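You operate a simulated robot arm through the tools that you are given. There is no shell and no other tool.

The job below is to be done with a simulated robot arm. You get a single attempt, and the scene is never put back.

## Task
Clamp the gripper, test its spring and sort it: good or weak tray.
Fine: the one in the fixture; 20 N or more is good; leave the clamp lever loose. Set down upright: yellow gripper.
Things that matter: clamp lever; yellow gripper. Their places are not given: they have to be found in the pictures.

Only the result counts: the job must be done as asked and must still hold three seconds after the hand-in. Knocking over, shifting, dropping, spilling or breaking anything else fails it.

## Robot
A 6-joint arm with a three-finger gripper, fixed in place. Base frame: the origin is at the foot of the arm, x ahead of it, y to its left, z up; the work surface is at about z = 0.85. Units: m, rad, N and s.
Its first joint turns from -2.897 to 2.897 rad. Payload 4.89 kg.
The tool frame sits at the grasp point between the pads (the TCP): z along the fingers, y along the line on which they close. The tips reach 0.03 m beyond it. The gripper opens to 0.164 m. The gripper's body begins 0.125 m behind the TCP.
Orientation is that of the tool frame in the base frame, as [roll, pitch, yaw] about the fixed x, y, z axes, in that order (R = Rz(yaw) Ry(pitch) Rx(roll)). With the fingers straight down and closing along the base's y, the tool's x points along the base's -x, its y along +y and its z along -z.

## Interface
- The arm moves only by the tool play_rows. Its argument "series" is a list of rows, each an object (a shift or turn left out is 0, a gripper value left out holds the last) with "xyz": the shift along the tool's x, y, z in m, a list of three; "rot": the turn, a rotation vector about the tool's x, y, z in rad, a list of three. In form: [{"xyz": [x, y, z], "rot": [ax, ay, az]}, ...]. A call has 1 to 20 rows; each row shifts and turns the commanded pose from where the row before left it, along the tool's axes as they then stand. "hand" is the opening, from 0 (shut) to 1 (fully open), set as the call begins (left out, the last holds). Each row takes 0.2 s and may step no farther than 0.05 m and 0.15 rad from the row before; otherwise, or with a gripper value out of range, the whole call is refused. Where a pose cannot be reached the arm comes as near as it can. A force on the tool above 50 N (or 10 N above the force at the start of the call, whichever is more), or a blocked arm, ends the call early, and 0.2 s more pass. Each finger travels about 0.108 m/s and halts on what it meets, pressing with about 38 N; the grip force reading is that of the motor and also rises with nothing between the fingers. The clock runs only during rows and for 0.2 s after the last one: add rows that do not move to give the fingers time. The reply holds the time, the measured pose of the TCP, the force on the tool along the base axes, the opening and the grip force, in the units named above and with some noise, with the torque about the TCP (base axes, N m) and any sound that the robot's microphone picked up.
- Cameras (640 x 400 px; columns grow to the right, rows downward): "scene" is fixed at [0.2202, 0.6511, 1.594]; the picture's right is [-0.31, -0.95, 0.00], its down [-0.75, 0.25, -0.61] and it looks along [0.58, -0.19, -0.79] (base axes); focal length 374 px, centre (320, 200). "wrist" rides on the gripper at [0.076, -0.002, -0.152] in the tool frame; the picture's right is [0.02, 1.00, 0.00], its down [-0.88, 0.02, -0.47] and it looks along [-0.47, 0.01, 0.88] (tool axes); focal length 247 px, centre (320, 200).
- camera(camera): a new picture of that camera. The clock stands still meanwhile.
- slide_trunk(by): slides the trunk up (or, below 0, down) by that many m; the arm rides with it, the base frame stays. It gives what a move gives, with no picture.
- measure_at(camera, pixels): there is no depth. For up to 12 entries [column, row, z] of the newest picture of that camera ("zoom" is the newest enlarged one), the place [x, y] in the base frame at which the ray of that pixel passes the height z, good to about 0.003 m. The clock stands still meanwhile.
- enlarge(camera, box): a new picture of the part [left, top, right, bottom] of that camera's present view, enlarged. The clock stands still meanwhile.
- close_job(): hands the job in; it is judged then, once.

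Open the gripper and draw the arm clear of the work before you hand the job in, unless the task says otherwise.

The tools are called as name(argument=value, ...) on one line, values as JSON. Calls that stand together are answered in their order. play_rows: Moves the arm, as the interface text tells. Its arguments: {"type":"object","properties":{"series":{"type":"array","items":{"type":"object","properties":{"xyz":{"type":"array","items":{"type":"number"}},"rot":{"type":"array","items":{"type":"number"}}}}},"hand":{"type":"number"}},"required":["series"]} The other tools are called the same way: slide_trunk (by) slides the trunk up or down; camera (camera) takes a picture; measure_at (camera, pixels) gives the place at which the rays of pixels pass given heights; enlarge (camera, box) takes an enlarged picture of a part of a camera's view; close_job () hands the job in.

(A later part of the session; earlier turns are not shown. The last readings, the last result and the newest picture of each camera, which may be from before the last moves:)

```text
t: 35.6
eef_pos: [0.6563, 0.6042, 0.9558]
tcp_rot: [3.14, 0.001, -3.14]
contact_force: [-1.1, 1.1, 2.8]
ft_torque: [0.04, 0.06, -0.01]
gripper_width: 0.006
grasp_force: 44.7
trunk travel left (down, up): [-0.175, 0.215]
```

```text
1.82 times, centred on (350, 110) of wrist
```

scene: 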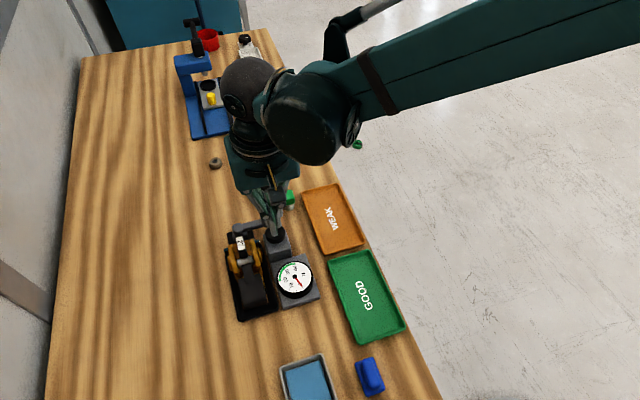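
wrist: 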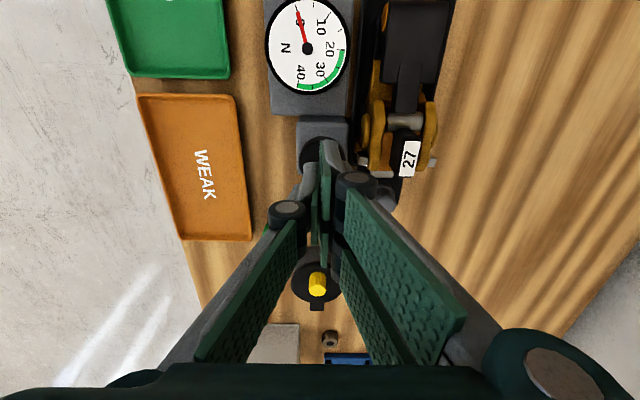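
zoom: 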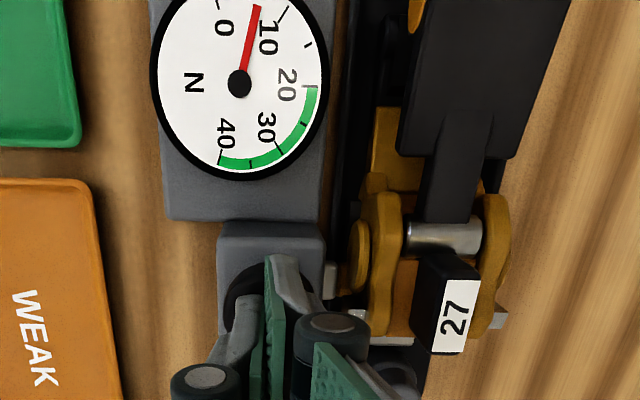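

The needle moves to about 6–7 N as the plunger goes down. I press further in small steps.

play_rows(series=[{"xyz": [0, 0, 0.002]}, {"xyz": [0, 0, 0.002]}, {}, {}])

enlarge(camera="wrist", box=[240, 0, 400, 130])

enlarge(camera="scene", box=[220, 210, 330, 320])

```text
t: 36.6
eef_pos: [0.6572, 0.6034, 0.9519]
tcp_rot: [3.14, 0.003, -3.141]
contact_force: [-2.6, -0.6, 3.5]
ft_torque: [0.02, 0.1, 0.01]
gripper_width: 0.0062
grasp_force: 44.9
trunk travel left (down, up): [-0.175, 0.215]
heard: click
```

```text
3.08 times, centred on (320, 65) of wrist
```

zoom: 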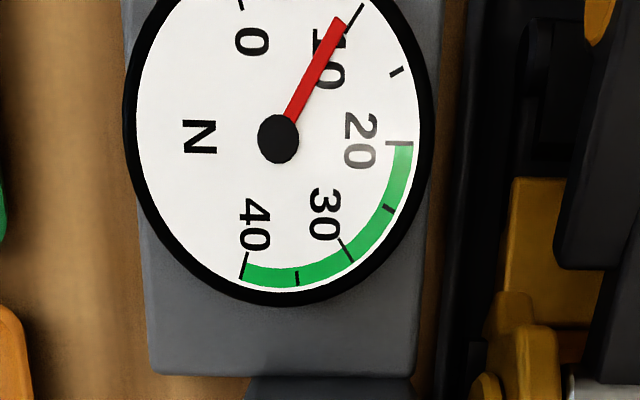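

```text
3.64 times, centred on (275, 265) of scene
```

zoom: 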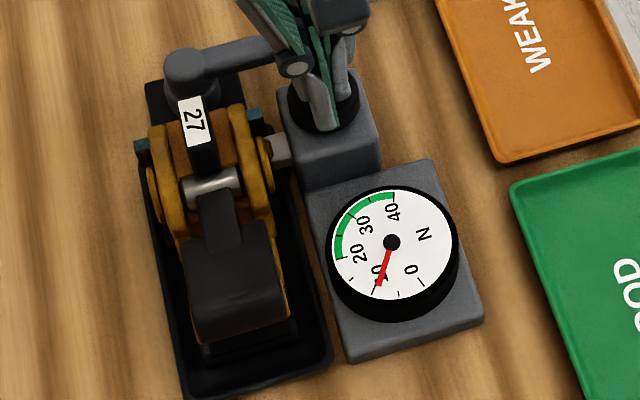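

A click was heard, with the needle just below 10. I hold for a moment and press slightly more to see if the reading still rises.

play_rows(series=[{"xyz": [0, 0, 0.002]}, {}, {}, {}])

enlarge(camera="wrist", box=[240, 0, 400, 130])

```text
t: 37.6
eef_pos: [0.656, 0.6024, 0.9493]
tcp_rot: [3.141, 0.002, -3.138]
contact_force: [-0.1, 2.1, 4.3]
ft_torque: [0.04, 0.07, 0.0]
gripper_width: 0.006
grasp_force: 45.1
trunk travel left (down, up): [-0.175, 0.215]
```

```text
3.08 times, centred on (320, 65) of wrist
```

zoom: 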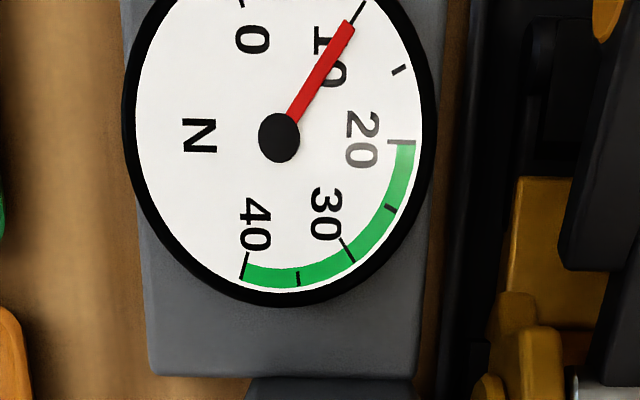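

Reading ≈10.3 N. I keep pressing by small amounts to find the end of the stroke.

play_rows(series=[{"xyz": [0, 0, 0.002]}, {"xyz": [0, 0, 0.002]}, {}, {}, {}])

enlarge(camera="wrist", box=[240, 0, 400, 130])

```text
t: 38.6
eef_pos: [0.6572, 0.6029, 0.948]
tcp_rot: [-3.141, 0.005, -3.142]
contact_force: [0.1, -3.5, 31.4]
ft_torque: [-0.06, 0.25, 0.05]
gripper_width: 0.0061
grasp_force: 45.4
trunk travel left (down, up): [-0.175, 0.215]
stopped in row 5: the force on the tool passed its limit at 51 N (the readings are from after the stop); the commanded pose is now the measured one
```

```text
3.08 times, centred on (320, 65) of wrist
```

zoom: 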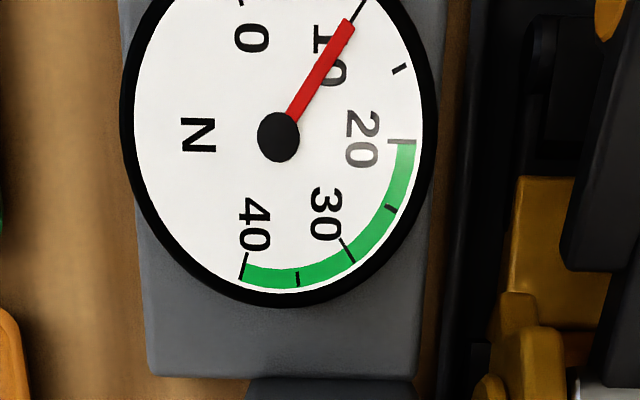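

The plunger bottoms out (51 N) with the needle steady at ≈10 N and a click earlier; the gripper did not shift in the fixture. That's below 20 N → WEAK. I lift off the plunger and go above the lever to release it, turning the tool by −0.87 rad.

play_rows(series=[{"xyz": [0, 0, -0.02]}, {"xyz": [0, 0, -0.05]}, {"xyz": [-0.0333, 0.004, 0]}, {"xyz": [-0.0333, 0.003, 0]}, {"rot": [0, 0, 0.145]}, {"rot": [0, 0, 0.145]}, {"rot": [0, 0, 0.145]}, {"rot": [0, 0, 0.145]}, {"rot": [0, 0, 0.145]}, {"rot": [0, 0, 0.145]}, {}])

play_rows(series=[{}, {}], hand=0.3)

camera(camera="wrist")

camera(camera="scene")

```text
t: 41.0
eef_pos: [0.7233, 0.6095, 1.0153]
tcp_rot: [3.138, 0.002, 2.272]
contact_force: [-0.2, 1.1, 0.8]
ft_torque: [0.0, 0.0, 0.0]
gripper_width: 0.0
grasp_force: 45.2
trunk travel left (down, up): [-0.175, 0.215]
```

```text
t: 41.6
eef_pos: [0.7244, 0.6096, 1.018]
tcp_rot: [3.138, 0.001, 2.272]
contact_force: [-0.6, -0.7, -0.8]
ft_torque: [0.02, 0.01, 0.02]
gripper_width: 0.0492
grasp_force: 0.1
trunk travel left (down, up): [-0.175, 0.215]
```

```text
taken
```

wrist: 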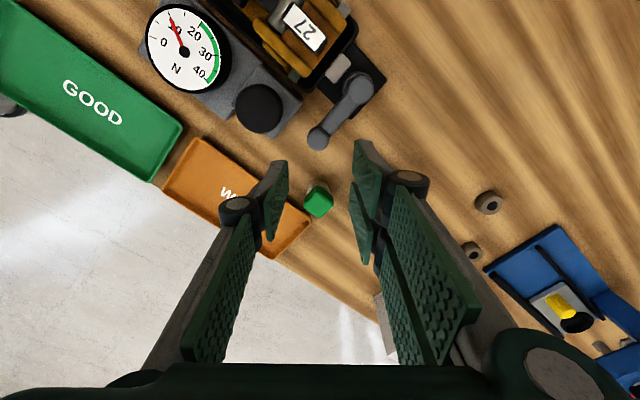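

```text
taken
```

scene: 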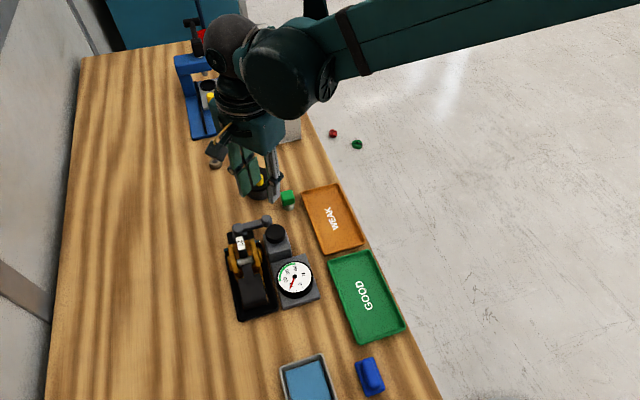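

The needle holds its peak at 10 N. I measure the knob (318,139), the post, and the block edge near it for clearance.

measure_at(camera="wrist", pixels=[[318, 139, 0.89], [357, 89, 0.89], [303, 103, 0.89], [281, 137, 0.87], [258, 108, 0.93], [281, 112, 0.93], [317, 197, 0.88]])

enlarge(camera="wrist", box=[210, 50, 410, 200])

```text
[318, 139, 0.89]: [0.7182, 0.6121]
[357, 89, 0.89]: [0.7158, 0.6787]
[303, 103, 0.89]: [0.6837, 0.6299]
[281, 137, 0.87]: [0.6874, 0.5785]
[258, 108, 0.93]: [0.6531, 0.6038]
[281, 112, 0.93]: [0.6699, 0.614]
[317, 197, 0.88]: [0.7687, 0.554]
```

```text
2.67 times, centred on (310, 125) of wrist
```

zoom: 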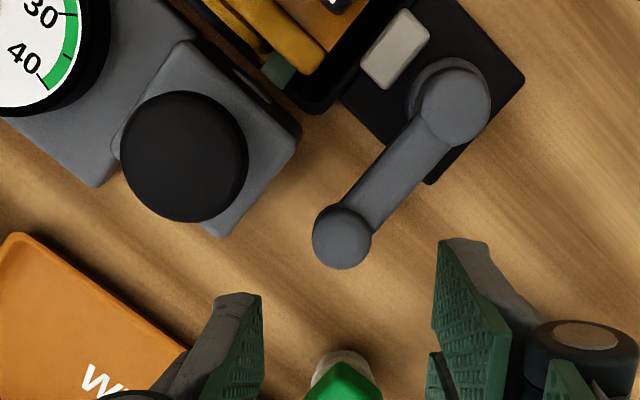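

Clearances look adequate: left pad goes between block edge (x≈0.684) and knob (≈0.717). I descend partway and look.

play_rows(series=[{"xyz": [0.003, 0.0008, 0.03]}, {"xyz": [0, 0, 0.035]}, {}])

camera(camera="wrist")

enlarge(camera="scene", box=[210, 170, 330, 290])

```text
t: 42.4
eef_pos: [0.7221, 0.6139, 0.9499]
tcp_rot: [3.139, 0.002, 2.273]
contact_force: [1.0, -0.7, -0.1]
ft_torque: [-0.01, 0.01, 0.0]
gripper_width: 0.0492
grasp_force: 0.1
trunk travel left (down, up): [-0.175, 0.215]
```

```text
taken
```

wrist: 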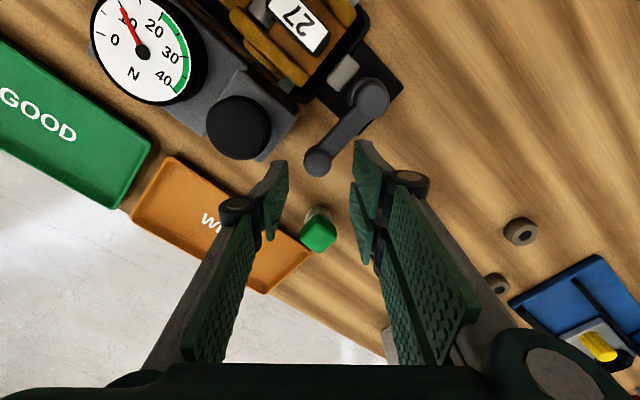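

```text
3.33 times, centred on (270, 230) of scene
```

zoom: 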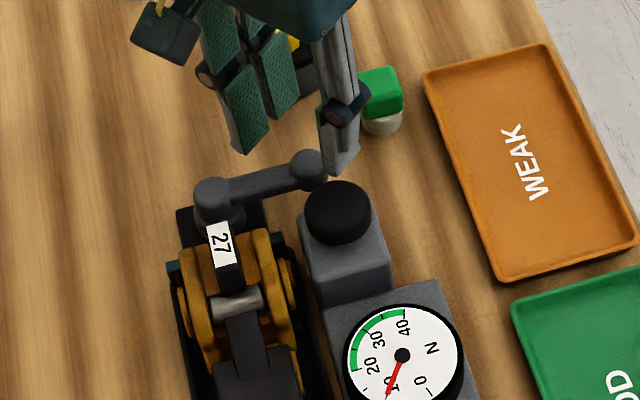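

Positioning is fine. I descend the rest of the way in short steps.

play_rows(series=[{"xyz": [0, 0, 0.02]}, {"xyz": [0, 0, 0.015]}, {"xyz": [0, 0, 0.01]}, {}])

camera(camera="wrist")

enlarge(camera="scene", box=[210, 170, 330, 290])

```text
t: 43.0
eef_pos: [0.7228, 0.6134, 0.9251]
tcp_rot: [3.133, 0.002, 2.272]
contact_force: [8.4, 6.6, 39.8]
ft_torque: [2.01, -0.59, -0.34]
gripper_width: 0.0575
grasp_force: 7.6
trunk travel left (down, up): [-0.175, 0.215]
stopped in row 3: the force on the tool passed its limit at 69 N (the readings are from after the stop); the commanded pose is now the measured one
```

```text
taken
```

wrist: 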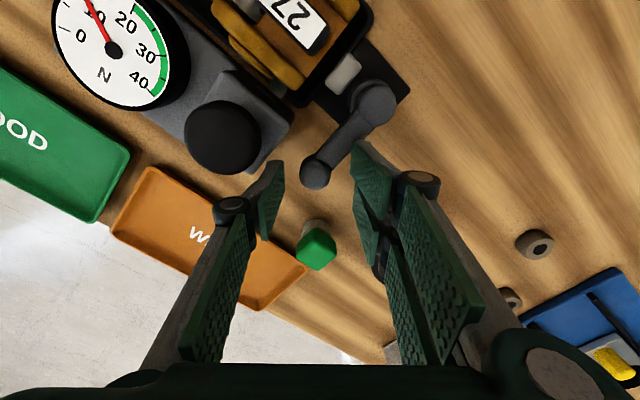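

```text
3.33 times, centred on (270, 230) of scene
```

zoom: 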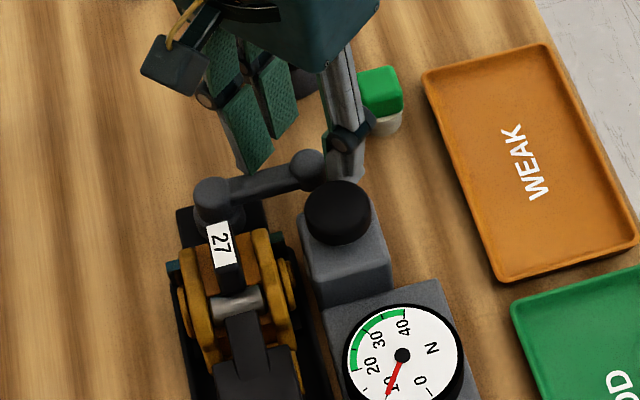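

The torque places the contact on the right finger tip against the lever arm; the image shows the knob centred rather than left in the gap. I back up 2.5 cm, shift 9 mm along tool y, and check.

play_rows(series=[{"xyz": [0, 0, -0.025]}, {"xyz": [0, 0.009, 0]}, {}])

camera(camera="wrist")

```text
t: 43.8
eef_pos: [0.7287, 0.619, 0.9463]
tcp_rot: [3.137, 0.002, 2.271]
contact_force: [-0.1, -0.4, 0.8]
ft_torque: [0.07, -0.09, 0.01]
gripper_width: 0.0496
grasp_force: 0.2
trunk travel left (down, up): [-0.175, 0.215]
```

```text
taken
```

wrist: 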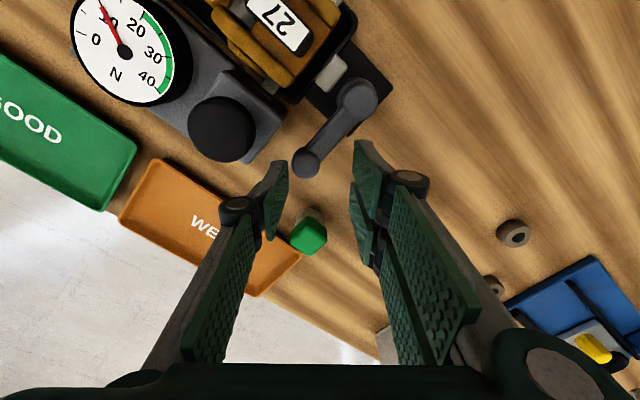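

The knob is now near the left pad (col 305 vs pad 288). I widen the gap to 6.5 cm for margin on both sides and descend again gently.

play_rows(series=[{}, {"xyz": [0, 0, 0.015]}, {"xyz": [0, 0, 0.01]}, {}], hand=0.4)

camera(camera="wrist")

```text
t: 44.8
eef_pos: [0.73, 0.6196, 0.9212]
tcp_rot: [3.136, 0.003, 2.273]
contact_force: [-1.0, 0.6, 0.0]
ft_torque: [-0.01, -0.01, 0.0]
gripper_width: 0.0656
grasp_force: 0.1
trunk travel left (down, up): [-0.175, 0.215]
```

```text
taken
```

wrist: 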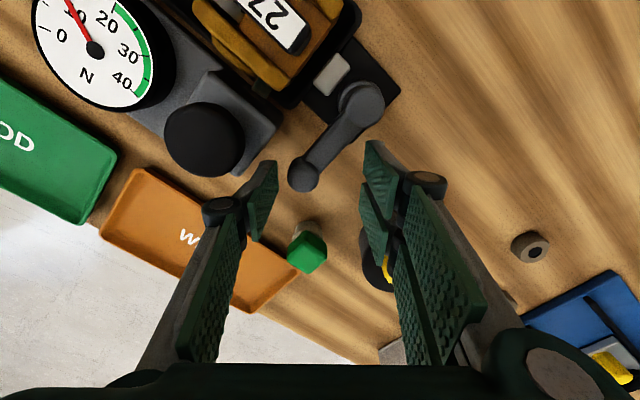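

No contact at TCP z 0.921. I go 2 cm lower.

play_rows(series=[{"xyz": [0, 0, 0.008]}, {"xyz": [0, 0, 0.006]}, {"xyz": [0, 0, 0.004]}, {}])

camera(camera="wrist")

```text
t: 45.8
eef_pos: [0.7288, 0.6205, 0.9025]
tcp_rot: [3.136, 0.0, 2.272]
contact_force: [-0.3, -0.6, 0.2]
ft_torque: [-0.02, 0.0, -0.02]
gripper_width: 0.0655
grasp_force: 0.1
trunk travel left (down, up): [-0.175, 0.215]
```

```text
taken
```

wrist: 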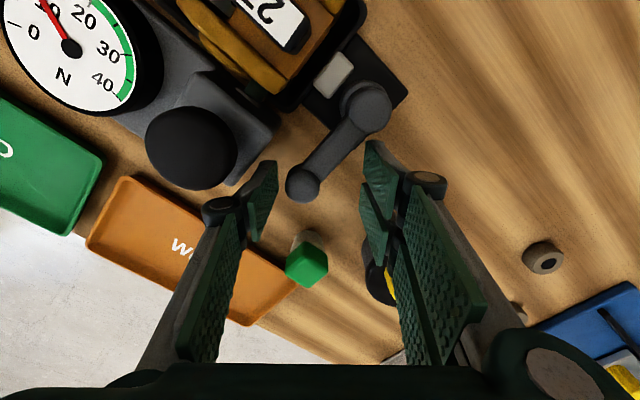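

The knob is safely between the fingers with no contact. I drag it in +x in small steps with force checks.

play_rows(series=[{"xyz": [-0.0052, 0.0061, 0]}, {"xyz": [-0.0052, 0.0061, 0]}, {"xyz": [-0.0052, 0.0061, 0]}, {}])

camera(camera="wrist")

```text
t: 46.8
eef_pos: [0.754, 0.6208, 0.9044]
tcp_rot: [3.136, 0.001, 2.273]
contact_force: [-0.8, -0.8, 0.2]
ft_torque: [0.01, -0.01, 0.0]
gripper_width: 0.066
grasp_force: 0.8
trunk travel left (down, up): [-0.175, 0.215]
```

```text
taken
```

wrist: 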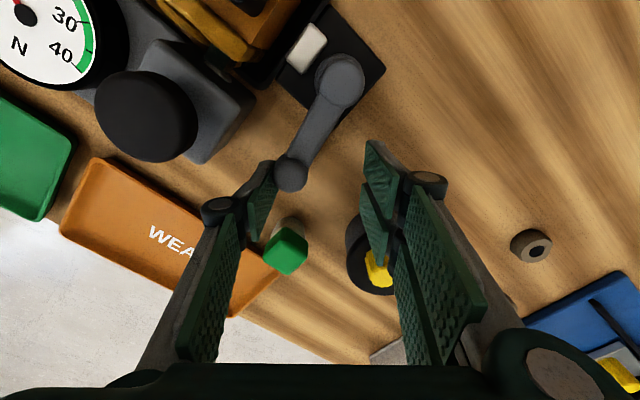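

The lever follows freely again. I now narrow the gap back to 4.9 cm keeping the left pad in place, and tilt the tool 0.35 rad for reach.

play_rows(series=[{"xyz": [0, -0.004, 0], "rot": [0, -0.1167, 0]}, {"xyz": [0, -0.004, 0], "rot": [0, -0.1167, 0]}, {"rot": [0, -0.1167, 0]}, {}], hand=0.3)

camera(camera="wrist")

```text
t: 47.8
eef_pos: [0.7471, 0.6161, 0.905]
tcp_rot: [3.136, 0.352, 2.271]
contact_force: [-0.2, 0.1, -0.7]
ft_torque: [-0.01, 0.01, -0.03]
gripper_width: 0.0491
grasp_force: 0.0
trunk travel left (down, up): [-0.175, 0.215]
```

```text
taken
```

wrist: 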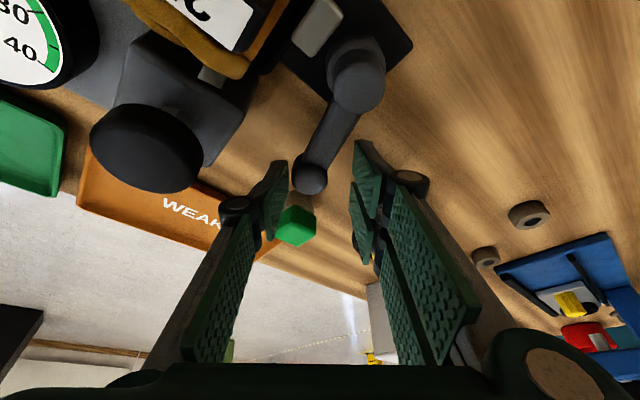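

The knob sits at (310,178) next to the left pad. I now swing the lever back along the arc, first four steps.

play_rows(series=[{"xyz": [0.0017, 0, 0.0047]}, {"xyz": [-0.0032, 0.0135, 0.0012], "rot": [-0.0446, 0, -0.1221]}, {"xyz": [-0.0024, 0.0138, 0.0009], "rot": [-0.0446, 0, -0.1221]}, {"xyz": [-0.0014, 0.0141, 0.0005], "rot": [-0.0446, 0, -0.1221]}, {"xyz": [-0.0005, 0.0143, 0.0002], "rot": [-0.0446, 0, -0.1221]}, {}])

camera(camera="wrist")

```text
t: 49.2
eef_pos: [0.7874, 0.6526, 0.8999]
tcp_rot: [3.136, 0.353, 2.793]
contact_force: [0.6, -0.4, 0.5]
ft_torque: [-0.02, -0.02, 0.03]
gripper_width: 0.0498
grasp_force: 0.7
trunk travel left (down, up): [-0.175, 0.215]
```

```text
taken
```

wrist: 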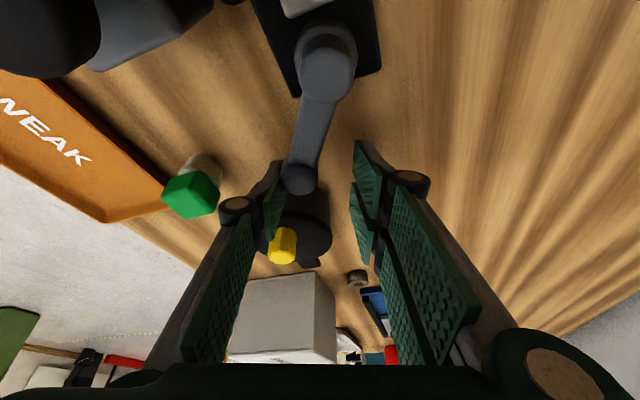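

Going well with no resistance. I complete the last three arc steps back to the original lever position.

play_rows(series=[{"xyz": [0.0004, 0.0145, -0.0001], "rot": [-0.0446, 0, -0.1221]}, {"xyz": [0.0014, 0.0144, -0.0005], "rot": [-0.0446, 0, -0.1221]}, {"xyz": [0.0013, 0.0102, -0.0005], "rot": [-0.0312, 0, -0.0854]}, {}])

camera(camera="wrist")

```text
t: 50.2
eef_pos: [0.7933, 0.6914, 0.8999]
tcp_rot: [3.138, 0.355, -3.141]
contact_force: [-0.1, -1.3, 0.4]
ft_torque: [0.02, 0.0, 0.0]
gripper_width: 0.0496
grasp_force: 0.2
trunk travel left (down, up): [-0.175, 0.215]
```

```text
taken
```

wrist: 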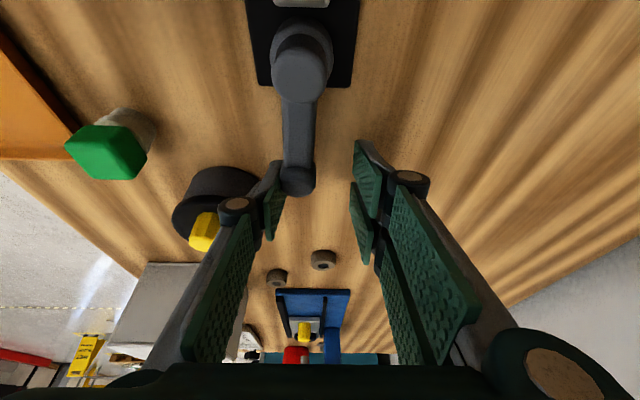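

The lever is nearly at its original +x position. I push a few mm more to seat it at the loose stop, checking force.

play_rows(series=[{"xyz": [0, 0.003, 0]}, {"xyz": [0, 0.002, 0]}, {}])

camera(camera="wrist")

```text
t: 51.0
eef_pos: [0.7934, 0.6954, 0.8994]
tcp_rot: [3.139, 0.356, -3.14]
contact_force: [2.2, -4.7, -0.9]
ft_torque: [-0.03, 0.0, 0.07]
gripper_width: 0.051
grasp_force: 2.4
trunk travel left (down, up): [-0.175, 0.215]
```

```text
taken
```

wrist: 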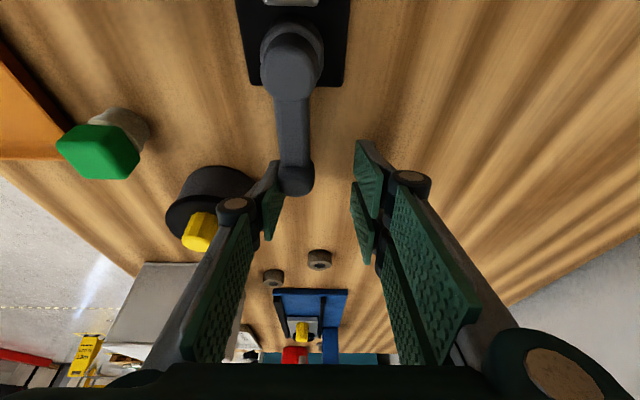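

4.7 N counterforce: the lever is at its loose stop. I unload, lift out, straighten, and go up for a look at the gripper.

play_rows(series=[{"xyz": [0, -0.008, 0]}, {"xyz": [-0.0137, 0, -0.0376]}, {"xyz": [-0.0137, 0, -0.0376]}, {"xyz": [-0.0137, 0, -0.0376]}, {"xyz": [-0.0137, 0, -0.0376]}, {"rot": [0, 0.1187, 0]}, {"rot": [0, 0.1187, 0]}, {"rot": [0, 0.1187, 0]}, {"xyz": [0.04, 0, 0]}, {"xyz": [0.04, 0, 0]}, {"xyz": [0.04, 0, 0]}, {}], hand=1)

camera(camera="wrist")

enlarge(camera="wrist", box=[240, 40, 400, 240])

enlarge(camera="scene", box=[210, 190, 330, 330])

```text
t: 53.6
eef_pos: [0.6718, 0.6862, 1.0609]
tcp_rot: [3.138, 0.0, -3.14]
contact_force: [-1.8, 0.0, 1.1]
ft_torque: [0.08, -0.09, 0.01]
gripper_width: 0.1641
grasp_force: 0.1
trunk travel left (down, up): [-0.175, 0.215]
```

```text
taken
```

wrist: 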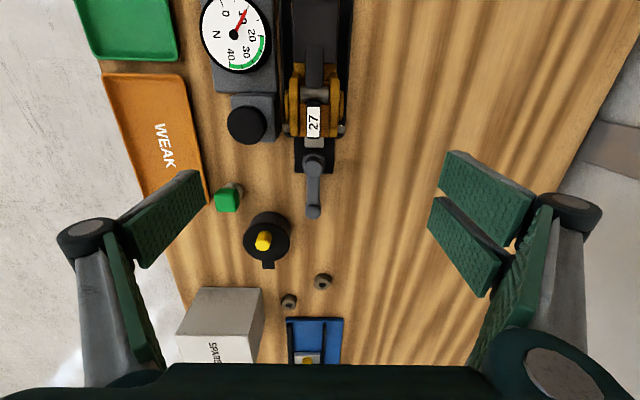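

```text
2.00 times, centred on (320, 140) of wrist
```

zoom: 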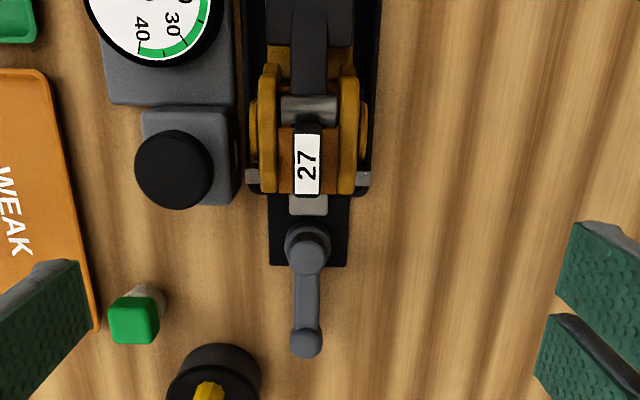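

```text
2.86 times, centred on (270, 260) of scene
```

zoom: 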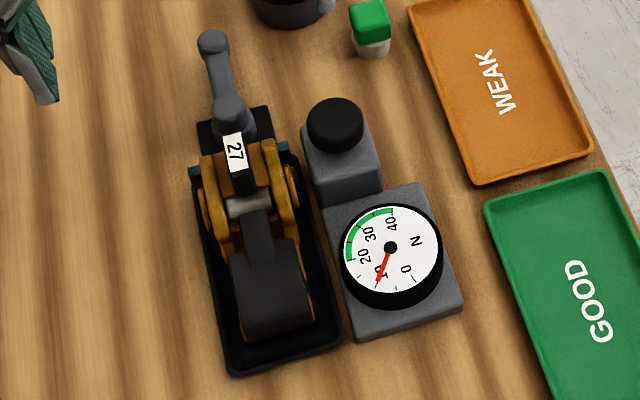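

The lever is at loose position and the needle still holds 10 N. Now I plan the grasp of the gripper: measuring its outline (side plates at px 285 and 343, tag at (313,122)).

measure_at(camera="wrist", pixels=[[289, 100, 0.92], [340, 100, 0.92], [285, 100, 0.89], [344, 100, 0.89], [314, 93, 0.93], [314, 122, 0.945], [314, 135, 0.9], [290, 137, 0.87], [343, 130, 0.87], [283, 137, 0.86], [350, 137, 0.86], [314, 142, 0.87]])

enlarge(camera="wrist", box=[260, 0, 370, 150])

```text
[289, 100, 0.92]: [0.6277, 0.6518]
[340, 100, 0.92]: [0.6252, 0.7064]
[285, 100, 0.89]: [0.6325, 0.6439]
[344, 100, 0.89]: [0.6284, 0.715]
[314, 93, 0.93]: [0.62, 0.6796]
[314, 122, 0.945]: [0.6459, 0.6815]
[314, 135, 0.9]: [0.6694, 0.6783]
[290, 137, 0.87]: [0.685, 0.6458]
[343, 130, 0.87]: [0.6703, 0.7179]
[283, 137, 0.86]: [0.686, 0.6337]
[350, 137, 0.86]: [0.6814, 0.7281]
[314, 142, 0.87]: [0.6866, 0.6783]
```

```text
2.67 times, centred on (315, 75) of wrist
```

zoom: 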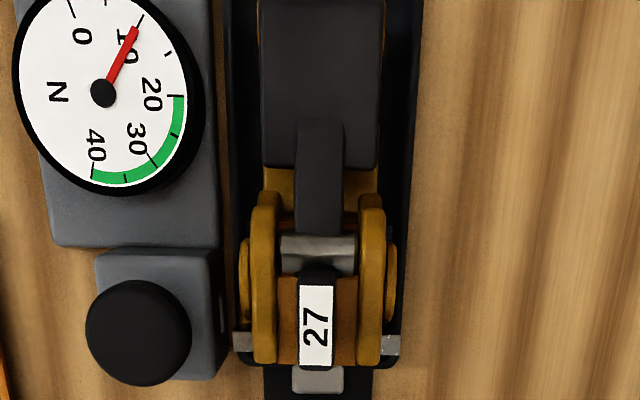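

I want precise y-widths of the bosses and the neighbouring block edge, so I move the camera directly over them and lower.

play_rows(series=[{"xyz": [-0.017, -0.003, 0.025]}, {"xyz": [-0.017, -0.003, 0.025]}, {}])

camera(camera="wrist")

enlarge(camera="wrist", box=[240, 0, 400, 120])

```text
t: 54.4
eef_pos: [0.7073, 0.6821, 1.0082]
tcp_rot: [3.137, -0.001, -3.14]
contact_force: [-0.3, 0.4, -0.1]
ft_torque: [-0.02, 0.02, 0.02]
gripper_width: 0.1642
grasp_force: 0.1
trunk travel left (down, up): [-0.175, 0.215]
```

```text
taken
```

wrist: 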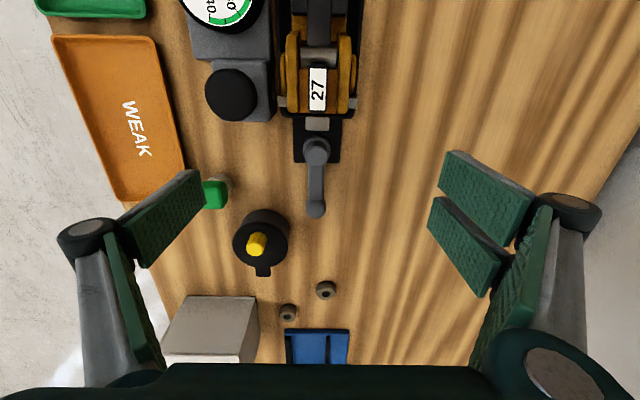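

```text
3.33 times, centred on (320, 60) of wrist
```

zoom: 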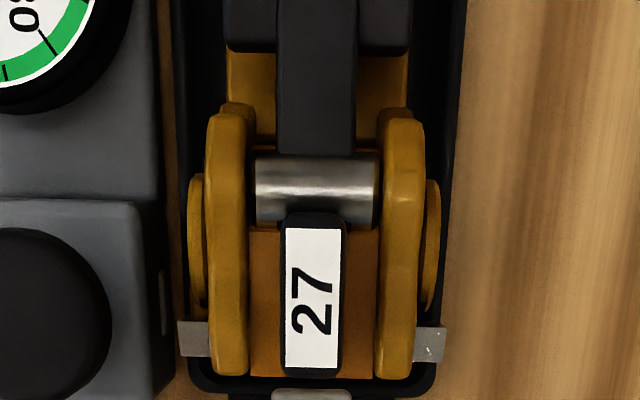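

Now a clear overhead view. I measure plate, boss, block and cradle edges at their heights.

measure_at(camera="zoom", pixels=[[207, 240, 0.915], [425, 240, 0.915], [188, 240, 0.89], [440, 240, 0.89], [140, 240, 0.898], [172, 300, 0.87], [188, 175, 0.89], [195, 310, 0.89], [315, 190, 0.91], [228, 110, 0.905], [228, 375, 0.905], [172, 100, 0.865]])

```text
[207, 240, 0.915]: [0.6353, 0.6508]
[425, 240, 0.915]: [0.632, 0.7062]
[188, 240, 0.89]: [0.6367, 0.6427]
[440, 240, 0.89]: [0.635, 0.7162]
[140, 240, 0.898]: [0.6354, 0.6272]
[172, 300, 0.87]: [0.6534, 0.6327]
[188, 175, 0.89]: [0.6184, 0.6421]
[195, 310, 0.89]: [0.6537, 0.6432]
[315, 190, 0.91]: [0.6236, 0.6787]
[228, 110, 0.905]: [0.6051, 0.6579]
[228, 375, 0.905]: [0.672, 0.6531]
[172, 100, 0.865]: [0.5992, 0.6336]
```

Bosses span y 0.643–0.716 (x 0.618–0.654), plates 0.651–0.706; the block edge is at y≈0.628–0.633. I need heights of the bosses and plates, so I take an oblique rear-left view.

play_rows(series=[{"xyz": [0.0366, -0.0232, -0.014]}, {"xyz": [0.0366, -0.0232, -0.014]}, {"xyz": [0.0366, -0.0232, -0.014]}, {"xyz": [0.0366, -0.0232, -0.014]}, {"xyz": [0.0366, -0.0232, -0.014]}, {"rot": [0, 0, -0.131]}, {"rot": [0, 0, -0.131]}, {"rot": [0, 0, -0.131]}, {"rot": [0, 0, -0.131]}, {"rot": [0, 0, -0.131]}, {"rot": [0, 0, -0.131]}, {"rot": [0, -0.11, 0]}, {"rot": [0, -0.11, 0]}, {"rot": [0, -0.11, 0]}, {"rot": [0, -0.11, 0]}, {"xyz": [0.0162, 0, 0.0344]}, {"xyz": [0.0162, 0, 0.0344]}, {}])

camera(camera="wrist")

enlarge(camera="wrist", box=[250, 110, 410, 240])

```text
t: 58.2
eef_pos: [0.5231, 0.5649, 1.0034]
tcp_rot: [3.141, 0.441, -2.353]
contact_force: [0.3, 0.8, 0.4]
ft_torque: [-0.04, 0.05, -0.01]
gripper_width: 0.164
grasp_force: 0.1
trunk travel left (down, up): [-0.175, 0.215]
```

```text
taken
```

wrist: 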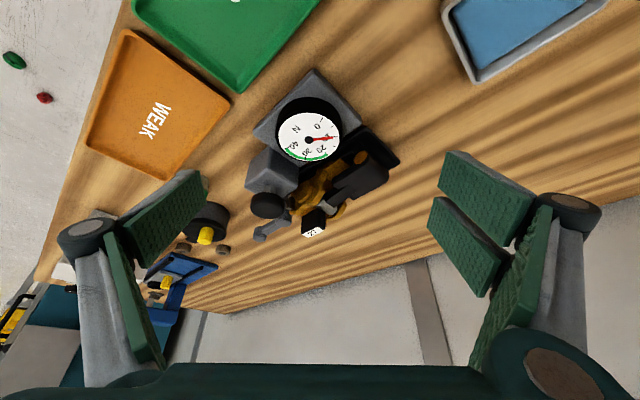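

```text
3.08 times, centred on (330, 175) of wrist
```

zoom: 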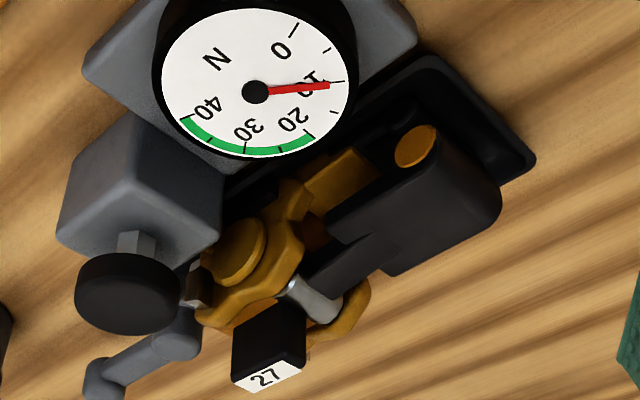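

I can see the boss disc at zoom (238,250), the plate's top edge, axle and tagged lever. I measure rays at several heights to find where they cross the known y.

measure_at(camera="zoom", pixels=[[238, 250, 0.88], [238, 250, 0.9], [228, 284, 0.88], [228, 284, 0.9], [240, 310, 0.9], [240, 310, 0.92], [262, 220, 0.88], [262, 220, 0.86], [320, 300, 0.9], [320, 300, 0.92], [150, 160, 0.9], [200, 225, 0.9]])

```text
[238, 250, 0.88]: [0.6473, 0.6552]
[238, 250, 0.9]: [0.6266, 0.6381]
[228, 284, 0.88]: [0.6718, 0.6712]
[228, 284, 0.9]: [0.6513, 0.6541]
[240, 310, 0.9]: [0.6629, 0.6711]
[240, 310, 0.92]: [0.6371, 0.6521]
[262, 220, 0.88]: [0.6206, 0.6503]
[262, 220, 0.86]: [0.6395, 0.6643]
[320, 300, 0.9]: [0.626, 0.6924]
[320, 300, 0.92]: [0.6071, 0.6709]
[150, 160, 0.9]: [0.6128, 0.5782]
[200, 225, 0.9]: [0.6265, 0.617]
```

Boss centre z≈0.894 (top ≈0.912), plate tops ≈0.921, tester block top ≈0.898. I'll grip the bosses' upper part with tips at ≈0.90. First I measure the WEAK tray and the gripper's extents.

enlarge(camera="scene", box=[290, 170, 410, 350])

measure_at(camera="scene", pixels=[[302, 191, 0.86], [336, 184, 0.86], [364, 243, 0.86], [322, 255, 0.86], [331, 218, 0.852], [327, 256, 0.86], [376, 249, 0.86], [406, 329, 0.86], [356, 345, 0.86], [254, 305, 0.88], [276, 300, 0.89]])

measure_at(camera="wrist", pixels=[[125, 30, 0.86], [228, 100, 0.86], [166, 180, 0.86], [86, 145, 0.86], [160, 110, 0.852], [375, 160, 0.91], [388, 175, 0.9], [352, 196, 0.91]])

```text
2.22 times, centred on (350, 260) of scene
```

zoom: 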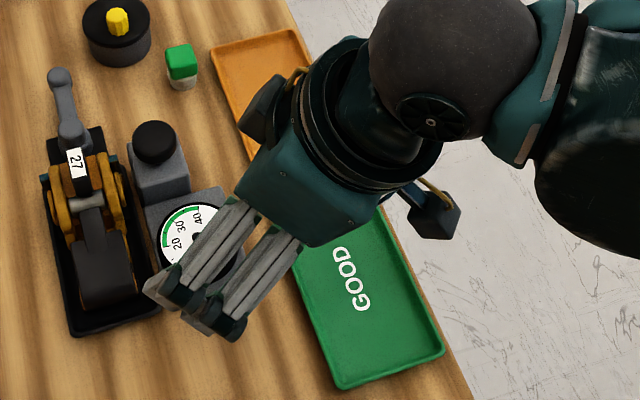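

```text
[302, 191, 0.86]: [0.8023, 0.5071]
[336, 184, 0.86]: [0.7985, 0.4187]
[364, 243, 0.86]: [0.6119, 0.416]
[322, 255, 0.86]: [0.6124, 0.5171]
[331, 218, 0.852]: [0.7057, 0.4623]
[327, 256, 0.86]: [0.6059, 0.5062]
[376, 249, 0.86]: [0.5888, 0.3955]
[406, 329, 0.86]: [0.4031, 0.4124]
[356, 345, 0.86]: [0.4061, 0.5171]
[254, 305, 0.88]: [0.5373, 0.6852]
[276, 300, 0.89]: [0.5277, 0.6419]
```

```text
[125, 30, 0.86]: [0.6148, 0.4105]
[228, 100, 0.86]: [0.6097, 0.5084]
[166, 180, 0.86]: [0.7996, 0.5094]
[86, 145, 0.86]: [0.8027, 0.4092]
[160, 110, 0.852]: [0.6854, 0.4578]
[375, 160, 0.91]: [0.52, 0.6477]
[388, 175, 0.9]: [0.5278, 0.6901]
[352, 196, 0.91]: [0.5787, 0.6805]
```

WEAK tray spans x 0.61–0.80, y 0.41–0.51, and the gripper is about 15 cm long along x, so it fits at the same orientation. I straighten the tool and go above the grasp point (0.628, 0.6795).

play_rows(series=[{"xyz": [-0.015, 0, -0.0317]}, {"xyz": [-0.015, 0, -0.0317]}, {"rot": [0, 0.11, 0]}, {"rot": [0, 0.11, 0]}, {"rot": [0, 0.11, 0]}, {"rot": [0, 0.11, 0]}, {"rot": [0, 0, 0.131]}, {"rot": [0, 0, 0.131]}, {"rot": [0, 0, 0.131]}, {"rot": [0, 0, 0.131]}, {"rot": [0, 0, 0.131]}, {"rot": [0, 0, 0.131]}, {"xyz": [-0.035, 0.0382, 0]}, {"xyz": [-0.035, 0.0382, 0]}, {"xyz": [-0.035, 0.0382, 0]}, {}])

camera(camera="wrist")

```text
refused: row 13 steps farther than a row can; nothing moved
```

```text
taken
```

wrist: 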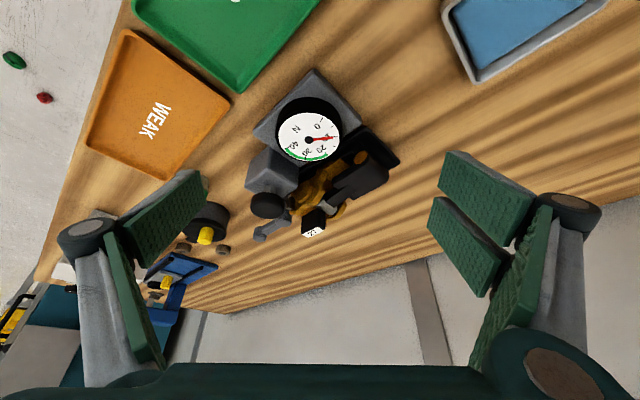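

The call was refused for a 5.2 cm step; I split the translation into four rows.

play_rows(series=[{"xyz": [-0.015, 0, -0.0317]}, {"xyz": [-0.015, 0, -0.0317]}, {"rot": [0, 0.11, 0]}, {"rot": [0, 0.11, 0]}, {"rot": [0, 0.11, 0]}, {"rot": [0, 0.11, 0]}, {"rot": [0, 0, 0.131]}, {"rot": [0, 0, 0.131]}, {"rot": [0, 0, 0.131]}, {"rot": [0, 0, 0.131]}, {"rot": [0, 0, 0.131]}, {"rot": [0, 0, 0.131]}, {"xyz": [-0.0262, 0.0287, 0]}, {"xyz": [-0.0262, 0.0287, 0]}, {"xyz": [-0.0262, 0.0287, 0]}, {"xyz": [-0.0262, 0.0287, 0]}, {}])

camera(camera="wrist")

```text
t: 61.8
eef_pos: [0.6267, 0.6806, 1.0729]
tcp_rot: [3.139, 0.001, -3.139]
contact_force: [0.2, 0.5, -0.6]
ft_torque: [-0.07, 0.04, 0.02]
gripper_width: 0.164
grasp_force: 0.1
trunk travel left (down, up): [-0.175, 0.215]
```

```text
taken
```

wrist: 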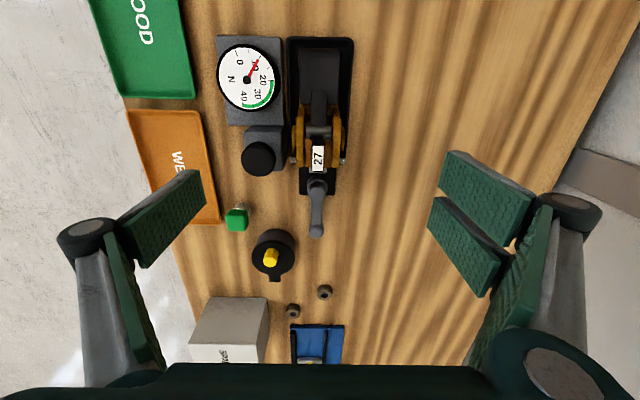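

I narrow the opening to 9 cm and descend to TCP z≈0.965 (tips just above the plates), then look.

play_rows(series=[{}, {}, {"xyz": [0, 0, 0.036]}, {"xyz": [0, 0, 0.036]}, {"xyz": [0, 0, 0.036]}, {}], hand=0.55)

camera(camera="wrist")

enlarge(camera="scene", box=[200, 190, 320, 310])

```text
t: 63.2
eef_pos: [0.6281, 0.6779, 0.9669]
tcp_rot: [3.137, 0.0, -3.14]
contact_force: [0.9, -0.4, 0.0]
ft_torque: [-0.05, 0.01, 0.03]
gripper_width: 0.0901
grasp_force: 0.1
trunk travel left (down, up): [-0.175, 0.215]
```

```text
taken
```

wrist: 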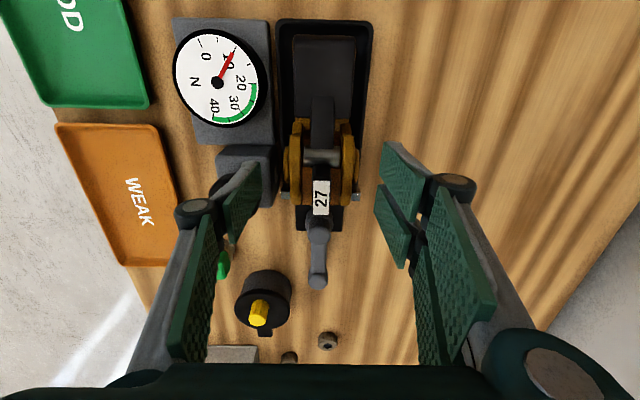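

```text
3.33 times, centred on (260, 250) of scene
```

zoom: 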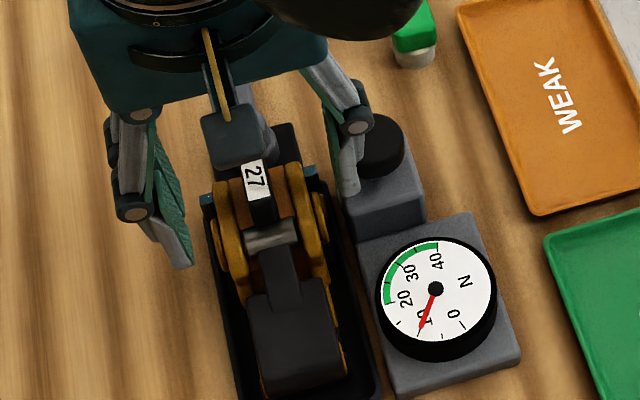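

Fingers straddle the plates with the bosses at row ≈165, aligned. I descend to tips ≈0.90 with an 8.4 cm opening.

play_rows(series=[{"xyz": [0, 0.0005, 0.015]}, {"xyz": [0, 0, 0.012]}, {"xyz": [0, 0, 0.009]}, {}], hand=0.515)

camera(camera="wrist")

enlarge(camera="scene", box=[200, 190, 320, 310])

```text
t: 64.2
eef_pos: [0.6287, 0.6799, 0.9303]
tcp_rot: [3.138, 0.0, -3.14]
contact_force: [0.1, 0.7, 6.5]
ft_torque: [-0.29, -0.04, 0.04]
gripper_width: 0.0853
grasp_force: 0.5
trunk travel left (down, up): [-0.175, 0.215]
```

```text
taken
```

wrist: 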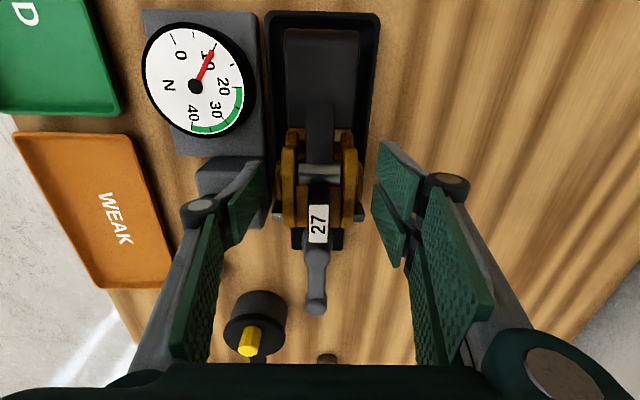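

```text
3.33 times, centred on (260, 250) of scene
```

zoom: 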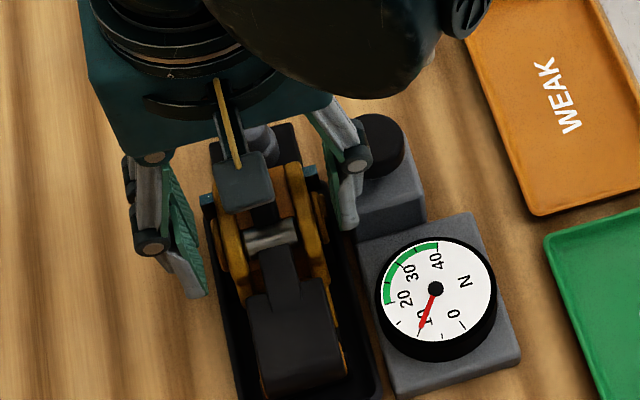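

The left tip just brushes the tester block's top (6.5 N, so its top ≈0.90). I raise 2 mm and close on the bosses.

play_rows(series=[{"xyz": [0, 0, -0.002]}, {}])

play_rows(series=[{}, {}, {}, {}], hand=0)

camera(camera="wrist")

```text
t: 64.8
eef_pos: [0.6278, 0.6802, 0.9312]
tcp_rot: [3.139, 0.0, -3.141]
contact_force: [-0.2, 0.6, 0.2]
ft_torque: [0.02, -0.01, 0.01]
gripper_width: 0.0842
grasp_force: 0.0
trunk travel left (down, up): [-0.175, 0.215]
```

```text
t: 65.8
eef_pos: [0.6284, 0.68, 0.9313]
tcp_rot: [3.137, 0.001, -3.14]
contact_force: [-0.3, -0.2, -1.5]
ft_torque: [0.07, -0.06, 0.02]
gripper_width: 0.0571
grasp_force: 38.0
trunk travel left (down, up): [-0.175, 0.215]
```

```text
taken
```

wrist: 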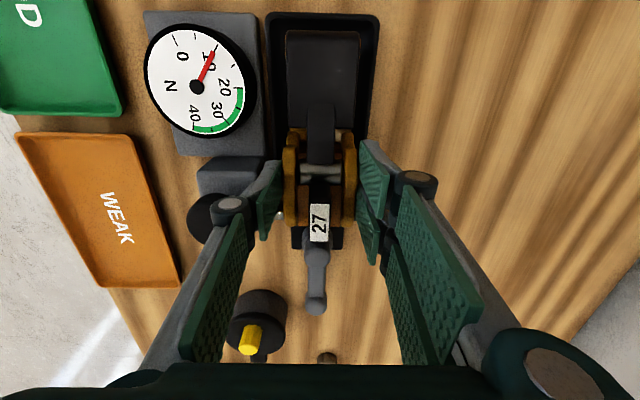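

The fingers closed to 0.0571 m, i.e. on the plates' flats just above the bosses, with 38 N. I lift 1.5 cm slowly and check.

play_rows(series=[{"xyz": [0, 0, -0.003]}, {"xyz": [0, 0, -0.004]}, {"xyz": [0, 0, -0.008]}, {}])

camera(camera="wrist")

enlarge(camera="scene", box=[200, 190, 320, 330])

```text
t: 66.8
eef_pos: [0.6296, 0.6815, 0.9452]
tcp_rot: [3.138, 0.0, -3.139]
contact_force: [-0.4, -0.3, -2.4]
ft_torque: [-0.01, -0.05, -0.01]
gripper_width: 0.0567
grasp_force: 37.8
trunk travel left (down, up): [-0.175, 0.215]
```

```text
taken
```

wrist: 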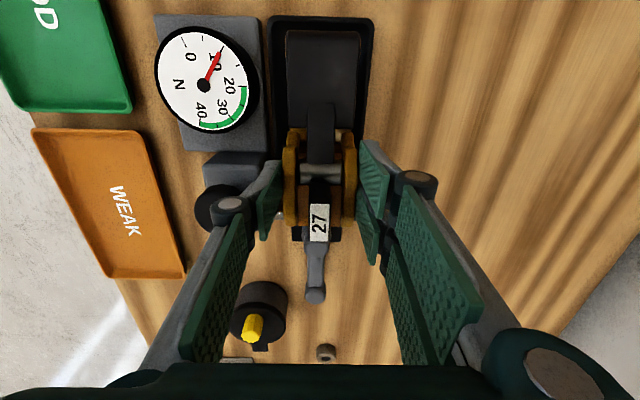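

```text
2.86 times, centred on (260, 260) of scene
```

zoom: 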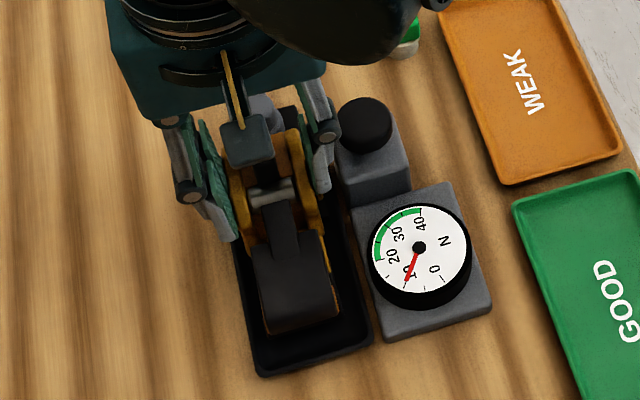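

The gripper lifts with the hand (weight ≈2.4 N). I raise it higher and check it is level and clear.

play_rows(series=[{"xyz": [0, 0, -0.02]}, {"xyz": [0, 0, -0.03]}, {"xyz": [0, 0, -0.03]}, {"xyz": [0, 0, -0.03]}, {}])

camera(camera="scene")

camera(camera="wrist")

```text
t: 68.0
eef_pos: [0.6283, 0.6816, 1.0564]
tcp_rot: [3.137, 0.0, -3.14]
contact_force: [-0.4, -0.3, -2.3]
ft_torque: [0.05, -0.05, -0.01]
gripper_width: 0.0568
grasp_force: 38.0
trunk travel left (down, up): [-0.175, 0.215]
```

```text
taken
```

scene: 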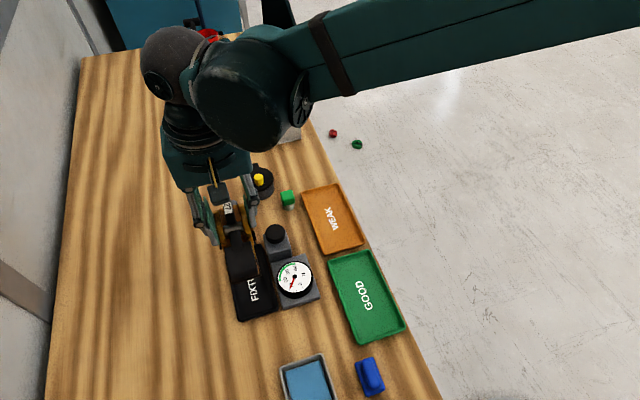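

```text
taken
```

wrist: 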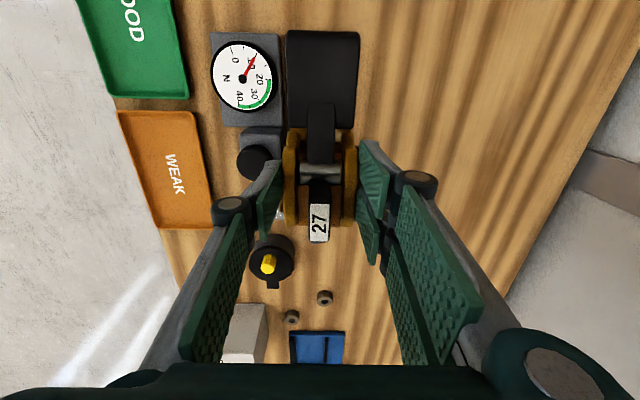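

The gripper is held cleanly and level; fixture is empty. I carry it over the WEAK tray (TCP target (0.7305,0.461)).

play_rows(series=[{"xyz": [-0.017, -0.0367, 0]}, {"xyz": [-0.017, -0.0367, 0]}, {"xyz": [-0.017, -0.0367, 0]}, {"xyz": [-0.017, -0.0367, 0]}, {"xyz": [-0.017, -0.0367, 0]}, {"xyz": [-0.017, -0.0367, 0]}, {}])

camera(camera="scene")

camera(camera="wrist")

```text
t: 69.6
eef_pos: [0.7319, 0.462, 1.0552]
tcp_rot: [3.139, 0.0, -3.141]
contact_force: [-0.3, 0.4, -0.8]
ft_torque: [0.04, -0.03, 0.01]
gripper_width: 0.0568
grasp_force: 37.8
trunk travel left (down, up): [-0.175, 0.215]
```

```text
taken
```

scene: 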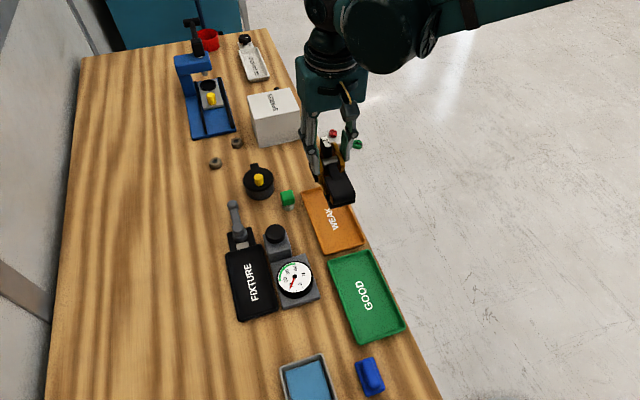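

```text
taken
```

wrist: 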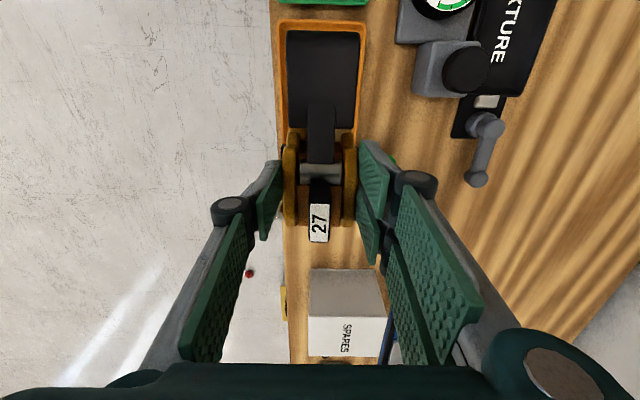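

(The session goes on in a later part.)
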